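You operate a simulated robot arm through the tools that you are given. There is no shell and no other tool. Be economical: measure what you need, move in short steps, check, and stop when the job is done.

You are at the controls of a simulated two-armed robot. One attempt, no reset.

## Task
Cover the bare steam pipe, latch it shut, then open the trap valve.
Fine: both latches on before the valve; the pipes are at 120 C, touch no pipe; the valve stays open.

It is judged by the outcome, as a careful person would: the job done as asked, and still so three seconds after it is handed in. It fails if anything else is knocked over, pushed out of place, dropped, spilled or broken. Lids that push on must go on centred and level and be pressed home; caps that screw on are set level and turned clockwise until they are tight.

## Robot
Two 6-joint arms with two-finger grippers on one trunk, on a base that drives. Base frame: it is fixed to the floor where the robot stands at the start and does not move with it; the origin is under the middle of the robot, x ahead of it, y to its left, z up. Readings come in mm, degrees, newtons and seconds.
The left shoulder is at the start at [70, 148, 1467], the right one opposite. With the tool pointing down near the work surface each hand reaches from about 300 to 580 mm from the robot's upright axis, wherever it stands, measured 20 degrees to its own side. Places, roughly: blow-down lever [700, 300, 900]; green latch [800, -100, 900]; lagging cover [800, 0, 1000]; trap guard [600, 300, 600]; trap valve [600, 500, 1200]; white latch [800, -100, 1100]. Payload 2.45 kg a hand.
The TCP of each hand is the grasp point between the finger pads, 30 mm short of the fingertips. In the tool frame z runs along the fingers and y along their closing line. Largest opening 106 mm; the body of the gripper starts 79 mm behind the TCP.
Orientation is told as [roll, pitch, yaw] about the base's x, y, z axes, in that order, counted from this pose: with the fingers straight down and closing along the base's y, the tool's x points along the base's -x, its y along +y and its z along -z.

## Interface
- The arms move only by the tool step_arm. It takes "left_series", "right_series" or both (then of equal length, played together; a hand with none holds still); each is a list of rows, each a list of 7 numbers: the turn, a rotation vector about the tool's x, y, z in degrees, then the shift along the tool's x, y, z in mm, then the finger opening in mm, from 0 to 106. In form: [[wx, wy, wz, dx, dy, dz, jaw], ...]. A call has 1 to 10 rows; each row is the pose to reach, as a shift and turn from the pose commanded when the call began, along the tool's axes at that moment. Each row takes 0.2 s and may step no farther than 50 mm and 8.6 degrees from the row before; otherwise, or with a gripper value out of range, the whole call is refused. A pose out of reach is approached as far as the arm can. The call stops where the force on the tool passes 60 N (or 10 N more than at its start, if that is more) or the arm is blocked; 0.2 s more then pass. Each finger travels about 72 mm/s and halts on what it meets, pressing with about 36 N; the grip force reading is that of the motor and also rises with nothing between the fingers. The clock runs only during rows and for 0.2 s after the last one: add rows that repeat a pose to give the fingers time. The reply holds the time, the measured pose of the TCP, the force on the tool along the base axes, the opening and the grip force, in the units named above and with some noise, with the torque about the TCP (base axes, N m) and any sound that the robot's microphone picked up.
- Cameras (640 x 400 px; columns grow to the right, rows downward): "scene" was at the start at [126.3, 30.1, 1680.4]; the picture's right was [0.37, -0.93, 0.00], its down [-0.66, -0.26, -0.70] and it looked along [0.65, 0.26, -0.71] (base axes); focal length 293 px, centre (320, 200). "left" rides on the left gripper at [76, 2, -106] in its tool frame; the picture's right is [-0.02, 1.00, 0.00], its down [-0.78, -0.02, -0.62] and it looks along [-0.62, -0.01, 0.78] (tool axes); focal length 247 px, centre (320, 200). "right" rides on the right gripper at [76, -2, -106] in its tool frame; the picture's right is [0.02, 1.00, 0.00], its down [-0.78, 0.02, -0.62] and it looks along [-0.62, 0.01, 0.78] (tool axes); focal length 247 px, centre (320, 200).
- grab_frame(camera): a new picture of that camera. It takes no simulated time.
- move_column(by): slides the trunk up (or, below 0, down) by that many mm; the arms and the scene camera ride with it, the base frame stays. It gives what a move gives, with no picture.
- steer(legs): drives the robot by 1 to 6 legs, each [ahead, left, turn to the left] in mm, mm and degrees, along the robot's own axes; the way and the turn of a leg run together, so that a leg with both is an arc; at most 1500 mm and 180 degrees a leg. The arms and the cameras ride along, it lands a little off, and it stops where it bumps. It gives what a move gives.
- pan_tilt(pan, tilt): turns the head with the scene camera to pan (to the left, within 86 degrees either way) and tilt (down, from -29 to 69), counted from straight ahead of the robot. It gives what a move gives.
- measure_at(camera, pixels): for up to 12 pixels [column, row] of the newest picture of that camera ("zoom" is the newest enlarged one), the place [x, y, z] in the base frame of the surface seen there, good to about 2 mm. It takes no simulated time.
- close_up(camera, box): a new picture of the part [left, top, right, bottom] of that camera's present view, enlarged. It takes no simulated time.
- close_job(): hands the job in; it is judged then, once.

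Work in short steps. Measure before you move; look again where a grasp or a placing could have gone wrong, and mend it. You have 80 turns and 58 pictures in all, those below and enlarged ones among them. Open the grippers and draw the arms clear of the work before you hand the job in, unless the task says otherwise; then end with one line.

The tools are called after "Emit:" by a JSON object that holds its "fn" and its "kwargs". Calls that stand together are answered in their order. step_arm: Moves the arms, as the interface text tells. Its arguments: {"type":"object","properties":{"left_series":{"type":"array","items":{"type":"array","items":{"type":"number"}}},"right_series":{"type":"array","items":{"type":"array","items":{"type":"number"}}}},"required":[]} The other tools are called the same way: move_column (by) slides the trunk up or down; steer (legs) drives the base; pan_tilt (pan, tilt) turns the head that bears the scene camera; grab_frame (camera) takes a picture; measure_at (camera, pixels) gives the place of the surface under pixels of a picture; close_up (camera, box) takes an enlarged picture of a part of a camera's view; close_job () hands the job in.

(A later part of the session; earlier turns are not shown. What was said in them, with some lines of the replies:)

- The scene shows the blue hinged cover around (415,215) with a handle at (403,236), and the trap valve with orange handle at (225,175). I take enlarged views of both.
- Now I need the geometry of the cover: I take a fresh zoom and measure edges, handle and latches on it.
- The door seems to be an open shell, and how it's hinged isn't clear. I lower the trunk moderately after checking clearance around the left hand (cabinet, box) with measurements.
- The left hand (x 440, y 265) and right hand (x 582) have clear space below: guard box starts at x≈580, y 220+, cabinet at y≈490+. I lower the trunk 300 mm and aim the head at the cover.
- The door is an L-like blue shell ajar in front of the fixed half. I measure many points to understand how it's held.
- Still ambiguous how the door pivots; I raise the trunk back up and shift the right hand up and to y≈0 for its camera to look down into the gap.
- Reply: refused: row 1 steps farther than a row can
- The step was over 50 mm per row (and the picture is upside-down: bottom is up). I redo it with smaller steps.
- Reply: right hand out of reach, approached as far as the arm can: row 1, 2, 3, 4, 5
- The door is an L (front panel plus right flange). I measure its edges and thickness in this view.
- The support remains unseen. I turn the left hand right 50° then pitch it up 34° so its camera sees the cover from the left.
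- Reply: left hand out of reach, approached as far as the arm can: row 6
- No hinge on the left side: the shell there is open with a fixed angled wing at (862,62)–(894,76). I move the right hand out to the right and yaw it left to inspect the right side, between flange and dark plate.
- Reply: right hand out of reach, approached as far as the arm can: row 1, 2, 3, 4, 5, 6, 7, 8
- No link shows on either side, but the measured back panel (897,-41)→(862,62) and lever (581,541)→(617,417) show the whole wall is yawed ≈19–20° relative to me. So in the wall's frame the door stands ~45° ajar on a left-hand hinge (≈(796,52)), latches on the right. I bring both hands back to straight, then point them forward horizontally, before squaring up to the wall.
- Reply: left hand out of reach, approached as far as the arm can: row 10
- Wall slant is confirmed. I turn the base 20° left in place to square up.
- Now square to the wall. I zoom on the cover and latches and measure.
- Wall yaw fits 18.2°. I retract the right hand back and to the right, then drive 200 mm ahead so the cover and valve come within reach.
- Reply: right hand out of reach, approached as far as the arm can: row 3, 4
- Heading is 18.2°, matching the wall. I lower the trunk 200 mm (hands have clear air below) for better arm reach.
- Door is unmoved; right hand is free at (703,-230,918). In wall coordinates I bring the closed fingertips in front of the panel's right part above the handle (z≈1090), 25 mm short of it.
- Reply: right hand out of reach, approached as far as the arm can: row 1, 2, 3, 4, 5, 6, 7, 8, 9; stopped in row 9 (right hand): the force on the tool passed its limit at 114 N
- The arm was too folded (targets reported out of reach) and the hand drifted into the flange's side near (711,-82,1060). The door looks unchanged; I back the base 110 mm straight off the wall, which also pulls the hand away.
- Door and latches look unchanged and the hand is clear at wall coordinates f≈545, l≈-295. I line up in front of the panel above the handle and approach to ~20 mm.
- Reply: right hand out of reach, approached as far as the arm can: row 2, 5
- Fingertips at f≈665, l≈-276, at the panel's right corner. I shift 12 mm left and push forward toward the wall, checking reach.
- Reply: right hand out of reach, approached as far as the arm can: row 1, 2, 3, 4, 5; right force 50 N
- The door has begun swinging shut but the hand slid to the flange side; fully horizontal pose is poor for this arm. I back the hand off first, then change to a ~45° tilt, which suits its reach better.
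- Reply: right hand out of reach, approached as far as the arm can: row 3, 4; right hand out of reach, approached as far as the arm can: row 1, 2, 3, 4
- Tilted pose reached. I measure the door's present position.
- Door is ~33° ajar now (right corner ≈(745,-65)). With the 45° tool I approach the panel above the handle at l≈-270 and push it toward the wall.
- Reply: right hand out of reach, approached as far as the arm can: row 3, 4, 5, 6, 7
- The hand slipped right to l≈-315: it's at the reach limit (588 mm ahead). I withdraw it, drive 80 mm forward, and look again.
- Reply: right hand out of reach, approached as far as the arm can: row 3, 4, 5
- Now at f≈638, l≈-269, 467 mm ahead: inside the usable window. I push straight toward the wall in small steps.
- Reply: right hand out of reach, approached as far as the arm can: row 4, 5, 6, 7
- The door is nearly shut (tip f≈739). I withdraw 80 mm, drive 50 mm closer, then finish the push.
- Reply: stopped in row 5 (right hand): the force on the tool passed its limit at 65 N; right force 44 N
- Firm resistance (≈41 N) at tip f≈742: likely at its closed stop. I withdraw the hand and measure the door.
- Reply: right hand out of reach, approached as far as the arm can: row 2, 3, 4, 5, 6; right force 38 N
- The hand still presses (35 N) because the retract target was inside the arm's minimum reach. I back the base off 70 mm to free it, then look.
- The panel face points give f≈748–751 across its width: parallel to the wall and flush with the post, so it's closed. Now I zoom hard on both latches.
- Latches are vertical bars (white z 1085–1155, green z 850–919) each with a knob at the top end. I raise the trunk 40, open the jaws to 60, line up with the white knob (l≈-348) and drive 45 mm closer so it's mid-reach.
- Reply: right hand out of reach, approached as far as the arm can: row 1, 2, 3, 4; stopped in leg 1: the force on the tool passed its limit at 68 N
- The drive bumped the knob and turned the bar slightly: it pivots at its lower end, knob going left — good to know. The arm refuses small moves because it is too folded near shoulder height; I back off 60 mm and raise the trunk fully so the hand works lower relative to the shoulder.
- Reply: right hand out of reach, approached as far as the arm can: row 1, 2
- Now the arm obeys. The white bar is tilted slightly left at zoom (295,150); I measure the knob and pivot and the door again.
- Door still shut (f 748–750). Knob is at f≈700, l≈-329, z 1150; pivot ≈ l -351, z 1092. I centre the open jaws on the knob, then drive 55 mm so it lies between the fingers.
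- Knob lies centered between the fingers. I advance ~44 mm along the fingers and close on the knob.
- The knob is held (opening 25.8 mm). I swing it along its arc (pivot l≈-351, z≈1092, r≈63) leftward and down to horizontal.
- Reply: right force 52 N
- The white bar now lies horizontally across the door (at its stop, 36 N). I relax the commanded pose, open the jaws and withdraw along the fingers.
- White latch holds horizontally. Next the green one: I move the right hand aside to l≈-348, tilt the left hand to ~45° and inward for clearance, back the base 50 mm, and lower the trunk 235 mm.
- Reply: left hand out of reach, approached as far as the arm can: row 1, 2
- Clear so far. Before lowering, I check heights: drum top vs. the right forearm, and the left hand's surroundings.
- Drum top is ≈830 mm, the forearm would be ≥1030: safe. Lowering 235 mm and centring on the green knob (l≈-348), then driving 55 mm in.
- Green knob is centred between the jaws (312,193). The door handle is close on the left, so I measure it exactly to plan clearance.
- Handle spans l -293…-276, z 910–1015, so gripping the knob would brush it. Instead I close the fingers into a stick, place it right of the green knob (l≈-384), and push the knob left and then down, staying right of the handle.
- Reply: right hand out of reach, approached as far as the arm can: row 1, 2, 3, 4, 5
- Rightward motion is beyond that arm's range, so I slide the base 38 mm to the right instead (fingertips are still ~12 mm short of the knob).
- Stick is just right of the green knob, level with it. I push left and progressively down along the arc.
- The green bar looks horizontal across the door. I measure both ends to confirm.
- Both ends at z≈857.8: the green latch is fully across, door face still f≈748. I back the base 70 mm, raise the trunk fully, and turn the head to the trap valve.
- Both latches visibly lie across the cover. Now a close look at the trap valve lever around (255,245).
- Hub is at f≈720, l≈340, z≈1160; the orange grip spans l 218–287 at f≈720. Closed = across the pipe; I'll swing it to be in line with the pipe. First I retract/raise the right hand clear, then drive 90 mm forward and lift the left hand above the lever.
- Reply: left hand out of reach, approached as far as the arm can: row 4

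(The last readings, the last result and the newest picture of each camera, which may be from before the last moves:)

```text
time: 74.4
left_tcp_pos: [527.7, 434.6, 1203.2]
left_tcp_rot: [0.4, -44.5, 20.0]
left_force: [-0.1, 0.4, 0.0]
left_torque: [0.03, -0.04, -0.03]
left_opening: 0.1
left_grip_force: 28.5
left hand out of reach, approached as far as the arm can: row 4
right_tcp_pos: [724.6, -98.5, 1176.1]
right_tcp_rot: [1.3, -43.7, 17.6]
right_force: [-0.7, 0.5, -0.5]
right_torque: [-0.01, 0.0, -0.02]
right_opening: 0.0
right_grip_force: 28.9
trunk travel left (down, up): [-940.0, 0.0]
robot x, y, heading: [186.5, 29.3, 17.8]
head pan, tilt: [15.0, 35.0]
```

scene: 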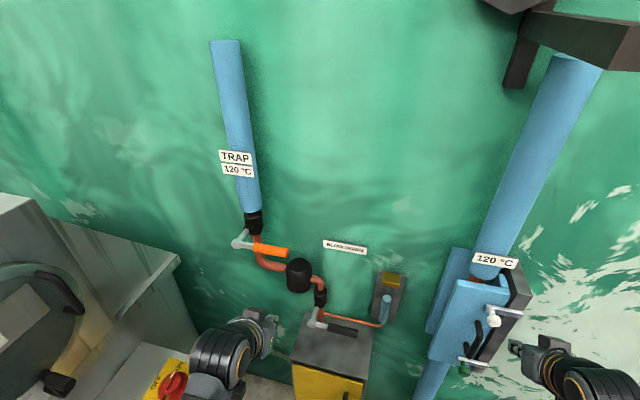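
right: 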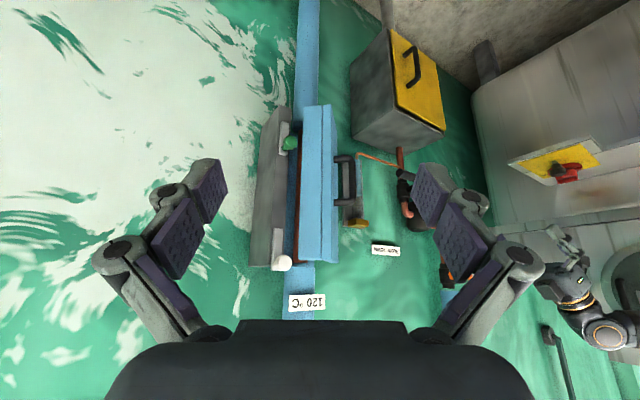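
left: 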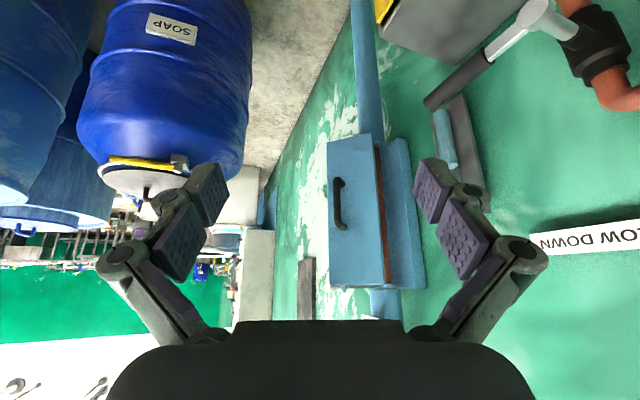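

Left hand is above-right of the lever at f≈637, l≈248. I move it forward so the closed fingers hang over the orange grip.

Emit:
{"fn": "step_arm", "kwargs": {"left_series": [[0, 0, 0, -18, 2, 10, 0], [0, 0, 0, -33, 4, 25, 0], [0, 0, 0, -46, 5, 38, 0], [0, 0, 0, -60, 5, 52, 0]]}}

Emit:
{"fn": "close_up", "kwargs": {"camera": "left", "box": [160, 60, 480, 330]}}

```text
time: 75.4
left_tcp_pos: [602.8, 464.8, 1208.3]
left_tcp_rot: [0.8, -44.6, 19.6]
left_force: [0.5, -0.2, 0.3]
left_torque: [0.0, 0.01, 0.01]
left_opening: 0.0
left_grip_force: 29.0
right_tcp_pos: [725.6, -100.8, 1175.8]
right_tcp_rot: [1.5, -43.8, 17.5]
right_force: [-0.1, 0.1, -0.8]
right_torque: [0.02, 0.02, 0.01]
right_opening: 0.1
right_grip_force: 28.3
trunk travel left (down, up): [-940.0, 0.0]
robot x, y, heading: [185.7, 25.2, 18.1]
head pan, tilt: [15.0, 35.0]
```

```text
1.48 times, centred on (320, 195) of left
```

zoom: 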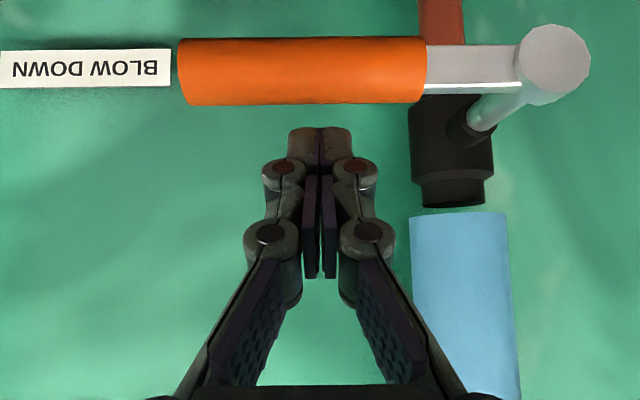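

Fingers hang just above the grip's outer half. I push down a first ~24° along the lever's arc and watch the force.

Emit:
{"fn": "step_arm", "kwargs": {"left_series": [[0, 0, 0, 8.4, 0, 8.5, 0], [0, 0, 0, 14.8, 0, 15, 0], [0, 0, 0, 23.2, -2, 23.5, 0], [0, 0, 0, 32.3, -3, 32.7, 0], [0, 0, 0, 41.5, -3, 42, 0]]}}

Emit:
{"fn": "close_up", "kwargs": {"camera": "left", "box": [160, 60, 480, 330]}}

```text
time: 76.1
left_tcp_pos: [605.5, 465.7, 1195.8]
left_tcp_rot: [1.5, -46.8, 18.9]
left_force: [0.0, 0.1, 8.6]
left_torque: [0.18, -0.21, -0.03]
left_opening: 0.0
left_grip_force: 29.0
right_tcp_pos: [724.2, -100.7, 1175.7]
right_tcp_rot: [1.4, -43.8, 17.6]
right_force: [-0.7, 0.2, -0.2]
right_torque: [0.0, -0.01, 0.01]
right_opening: 0.0
right_grip_force: 28.7
trunk travel left (down, up): [-940.0, 0.0]
robot x, y, heading: [185.7, 23.7, 17.8]
head pan, tilt: [15.0, 35.0]
stopped in row 3 (left hand): the force on the tool passed its limit at 69 N (the readings are from after the stop); the commanded pose is now the measured one
```

```text
1.48 times, centred on (320, 195) of left
```

zoom: 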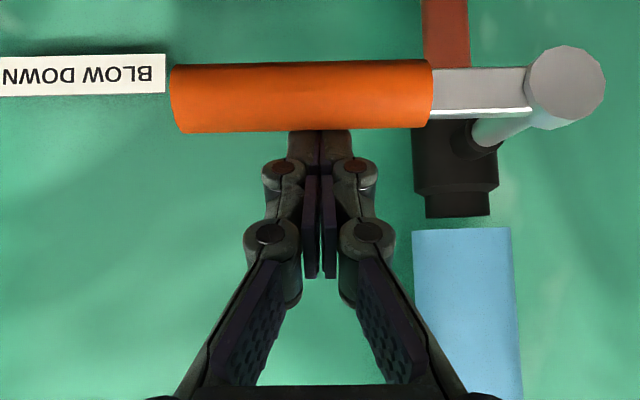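

Downward it is solid (69 N, lever unmoved, z≈1196): closed stop. So it opens upward. I back the hand off, go below the lever and come forward again under the grip.

Emit:
{"fn": "step_arm", "kwargs": {"left_series": [[0, 0, 0, -8, 0, -7, 0], [0, 0, 0, 24, 0, -25.5, 0], [0, 0, 0, 48, 0, -51, 0], [0, 0, 0, 79.4, 4, -21.5, 0], [0, 0, 0, 110.7, 9, 8, 0], [0, 0, 0, 88, 9, 32, 0], [0, 0, 0, 65.5, 9, 56, 0]]}}

Emit:
{"fn": "close_up", "kwargs": {"camera": "left", "box": [160, 60, 480, 330]}}

```text
time: 77.7
left_tcp_pos: [600.4, 475.8, 1107.2]
left_tcp_rot: [1.4, -46.4, 19.0]
left_force: [0.2, 0.0, -0.3]
left_torque: [-0.01, 0.02, 0.03]
left_opening: 0.1
left_grip_force: 28.6
right_tcp_pos: [726.9, -99.8, 1175.1]
right_tcp_rot: [1.4, -43.6, 17.6]
right_force: [0.3, -0.3, -0.5]
right_torque: [0.01, 0.03, 0.02]
right_opening: 0.0
right_grip_force: 28.3
trunk travel left (down, up): [-940.0, 0.0]
robot x, y, heading: [186.4, 28.8, 18.1]
head pan, tilt: [15.0, 35.0]
```

```text
1.48 times, centred on (320, 195) of left
```

zoom: 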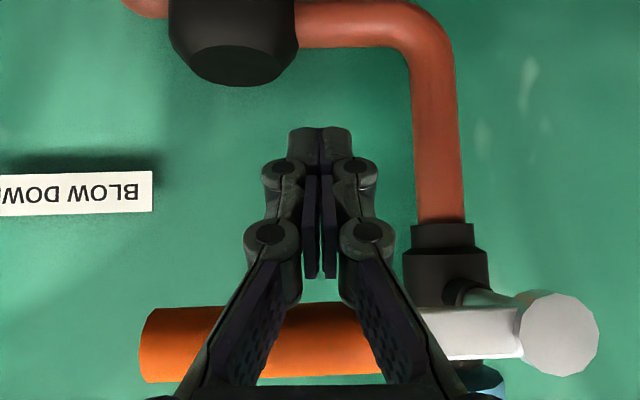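

The stick sits under the grip, clear of the pipes. I sweep up along the arc (pushing up, then left) toward vertical.

Emit:
{"fn": "step_arm", "kwargs": {"left_series": [[0, 0, 0, -14.5, 0, -13.8, 0], [0, 0, 0, -18.8, 0, -17.9, 0], [0, 0, 0, -26, -2, -24.8, 0], [0, 0, 0, -33.3, -4, -31.7, 0], [0, 0, 0, -48.5, -2, -46.2, 0], [0, 0, 0, -60.8, 4, -58, 0], [0, 0, 0, -71, 15, -67.6, 0], [0, 0, 0, -79, 29, -75, 0], [0, 0, 0, -84.7, 44, -80.7, 0], [0, 0, 0, -84.7, 51, -80.7, 0]]}}

Emit:
{"fn": "close_up", "kwargs": {"camera": "scene", "box": [180, 150, 340, 310]}}

```text
time: 79.9
left_tcp_pos: [582.1, 518.3, 1226.6]
left_tcp_rot: [1.6, -46.6, 18.9]
left_force: [2.5, -3.4, 2.1]
left_torque: [0.02, 0.0, -0.07]
left_opening: 0.2
left_grip_force: 28.5
right_tcp_pos: [725.0, -101.1, 1174.6]
right_tcp_rot: [1.4, -43.8, 17.4]
right_force: [-0.4, -0.3, 0.8]
right_torque: [-0.03, 0.03, 0.03]
right_opening: 0.0
right_grip_force: 28.7
trunk travel left (down, up): [-940.0, 0.0]
robot x, y, heading: [185.2, 25.1, 17.9]
head pan, tilt: [15.0, 35.0]
```

```text
2.50 times, centred on (260, 230) of scene
```

zoom: 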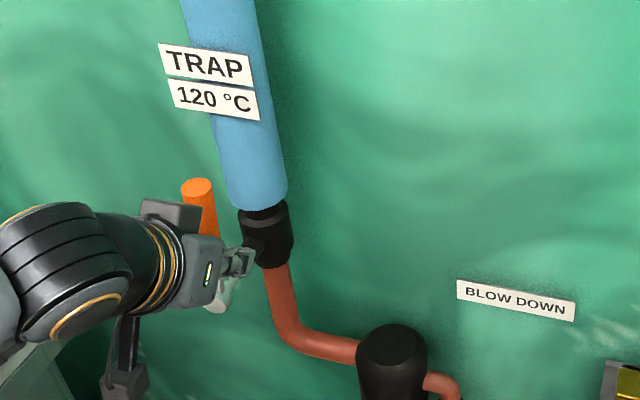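

The lever is now roughly vertical, light contact only. I measure its tip and hub to see how upright it is.

Emit:
{"fn": "measure_at", "kwargs": {"camera": "zoom", "pixels": [[190, 195], [205, 195], [200, 185], [208, 230], [215, 305], [228, 290]]}}

```text
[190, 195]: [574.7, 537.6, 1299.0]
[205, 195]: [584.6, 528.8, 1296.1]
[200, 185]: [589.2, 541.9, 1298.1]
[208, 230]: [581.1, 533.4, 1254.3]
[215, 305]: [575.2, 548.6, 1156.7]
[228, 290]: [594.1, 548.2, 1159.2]
```

Tip l≈329 vs hub l≈341: about 5° short of upright. I push a bit further left until it meets its stop.

Emit:
{"fn": "step_arm", "kwargs": {"left_series": [[0, 0, 0, 0, 4, 0, 0], [0, 0, 0, 0, 8, 0, 0], [0, 0, 0, 0, 11, 0, 0], [0, 0, 0, 0, 14, 0, 0]]}}

Emit:
{"fn": "measure_at", "kwargs": {"camera": "scene", "pixels": [[260, 230]]}}

```text
time: 80.9
left_tcp_pos: [578.8, 524.6, 1227.8]
left_tcp_rot: [1.6, -46.5, 18.7]
left_force: [4.5, -29.4, -9.5]
left_torque: [-0.32, -0.01, -0.17]
left_opening: 0.1
left_grip_force: 28.4
right_tcp_pos: [727.9, -108.2, 1173.6]
right_tcp_rot: [2.1, -43.7, 17.1]
right_force: [0.1, 0.3, -0.2]
right_torque: [0.03, -0.01, 0.0]
right_opening: 0.0
right_grip_force: 29.3
trunk travel left (down, up): [-940.0, 0.0]
robot x, y, heading: [187.3, 24.4, 17.8]
head pan, tilt: [15.0, 35.0]
```

```text
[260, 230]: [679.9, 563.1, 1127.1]
```

29 N sideways and no further motion: the lever is at its open stop. I withdraw the left hand (right, then back by backing the base), and look at everything.

Emit:
{"fn": "step_arm", "kwargs": {"left_series": [[0, 0, 0, 0, -10, 0, 0], [0, 0, 0, 0, -25, 0, 0], [0, 0, 0, 0, -45, 0, 0]]}}

Emit:
{"fn": "steer", "kwargs": {"legs": [[-120, 0, 0]]}}

Emit:
{"fn": "step_arm", "kwargs": {"left_series": [[0, 0, 0, 0, 0, 0, 30], [0, 0, 0, 0, 0, 0, 60], [0, 0, 0, 0, 0, 0, 60], [0, 0, 0, 0, 0, 0, 60]], "right_series": [[0, 0, 0, 0, 0, 0, 30], [0, 0, 0, 0, 0, 0, 60], [0, 0, 0, 0, 0, 0, 60], [0, 0, 0, 0, 0, 0, 60]]}}

Emit:
{"fn": "grab_frame", "kwargs": {"camera": "scene"}}

```text
time: 81.7
left_tcp_pos: [592.5, 488.3, 1225.6]
left_tcp_rot: [1.9, -46.5, 18.7]
left_force: [0.4, -0.8, 0.0]
left_torque: [0.04, -0.03, 0.02]
left_opening: 0.2
left_grip_force: 28.4
right_tcp_pos: [726.6, -103.1, 1174.8]
right_tcp_rot: [1.7, -43.8, 17.4]
right_force: [-0.4, -0.3, 0.3]
right_torque: [0.02, 0.0, 0.02]
right_opening: 0.0
right_grip_force: 28.8
trunk travel left (down, up): [-940.0, 0.0]
robot x, y, heading: [188.5, 24.1, 18.2]
head pan, tilt: [15.0, 35.0]
```

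```text
time: 83.0
left_tcp_pos: [481.0, 455.2, 1223.5]
left_tcp_rot: [1.6, -46.3, 19.0]
left_force: [0.4, 0.2, 0.3]
left_torque: [0.0, 0.01, 0.03]
left_opening: 0.0
left_grip_force: 28.5
right_tcp_pos: [613.8, -135.1, 1174.5]
right_tcp_rot: [1.4, -43.7, 17.6]
right_force: [0.6, 0.3, -0.8]
right_torque: [0.0, 0.02, 0.01]
right_opening: 0.1
right_grip_force: 28.4
trunk travel left (down, up): [-940.0, 0.0]
robot x, y, heading: [75.0, -10.0, 18.1]
head pan, tilt: [15.0, 35.0]
```

```text
time: 84.0
left_tcp_pos: [477.8, 455.1, 1223.9]
left_tcp_rot: [1.5, -46.6, 18.9]
left_force: [0.3, 0.0, -0.2]
left_torque: [0.01, 0.03, 0.01]
left_opening: 60.0
left_grip_force: 0.0
right_tcp_pos: [609.9, -136.4, 1176.9]
right_tcp_rot: [1.4, -43.8, 17.7]
right_force: [0.7, 0.0, 0.7]
right_torque: [0.0, 0.01, -0.01]
right_opening: 59.7
right_grip_force: 0.0
trunk travel left (down, up): [-940.0, 0.0]
robot x, y, heading: [73.2, -11.4, 17.8]
head pan, tilt: [15.0, 35.0]
```

```text
3 pictures are left
```

scene: 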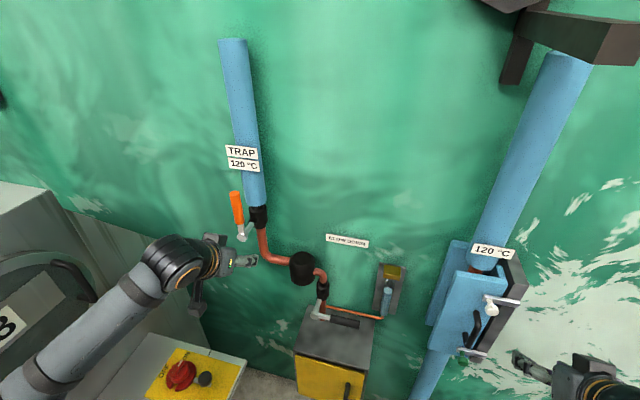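

The lever stands up along the pipe at (237,205), both latches lie across the cover, blow-down lever untouched. I measure the lever's uprightness and latches once more.

Emit:
{"fn": "measure_at", "kwargs": {"camera": "scene", "pixels": [[235, 193], [238, 218], [242, 238], [490, 309], [515, 302], [472, 356], [465, 350], [445, 290], [490, 285]]}}

Emit:
{"fn": "close_up", "kwargs": {"camera": "scene", "box": [420, 230, 540, 380]}}

```text
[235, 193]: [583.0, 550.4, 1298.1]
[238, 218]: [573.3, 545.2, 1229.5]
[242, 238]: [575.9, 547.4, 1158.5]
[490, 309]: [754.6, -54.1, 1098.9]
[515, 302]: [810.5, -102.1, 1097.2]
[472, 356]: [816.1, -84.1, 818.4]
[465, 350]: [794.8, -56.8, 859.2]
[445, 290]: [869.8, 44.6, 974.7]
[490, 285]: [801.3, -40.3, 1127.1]
```

```text
2.67 times, centred on (480, 305) of scene
```

zoom: 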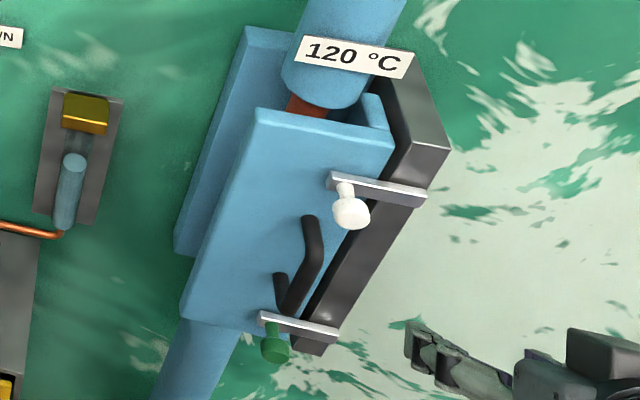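

Lever tip and hub share l≈341 (exactly upright), the cover is shut and both latches lie across it; hands are open and clear. I hand the job in.

Emit:
{"fn": "close_job", "kwargs": {}}

```text
The job is handed in.
```

The cover is shut over the bare steam pipe, with both latches across it. The trap valve was opened after that: its lever stands upright against its open stop. I know of no contact with any pipe. I did make some unplanned contact: once on the cover's side (114 N), once on the white latch knob while driving (68 N), and one push down on the trap lever before finding it opens upward. The final pictures show nothing knocked over or out of place.
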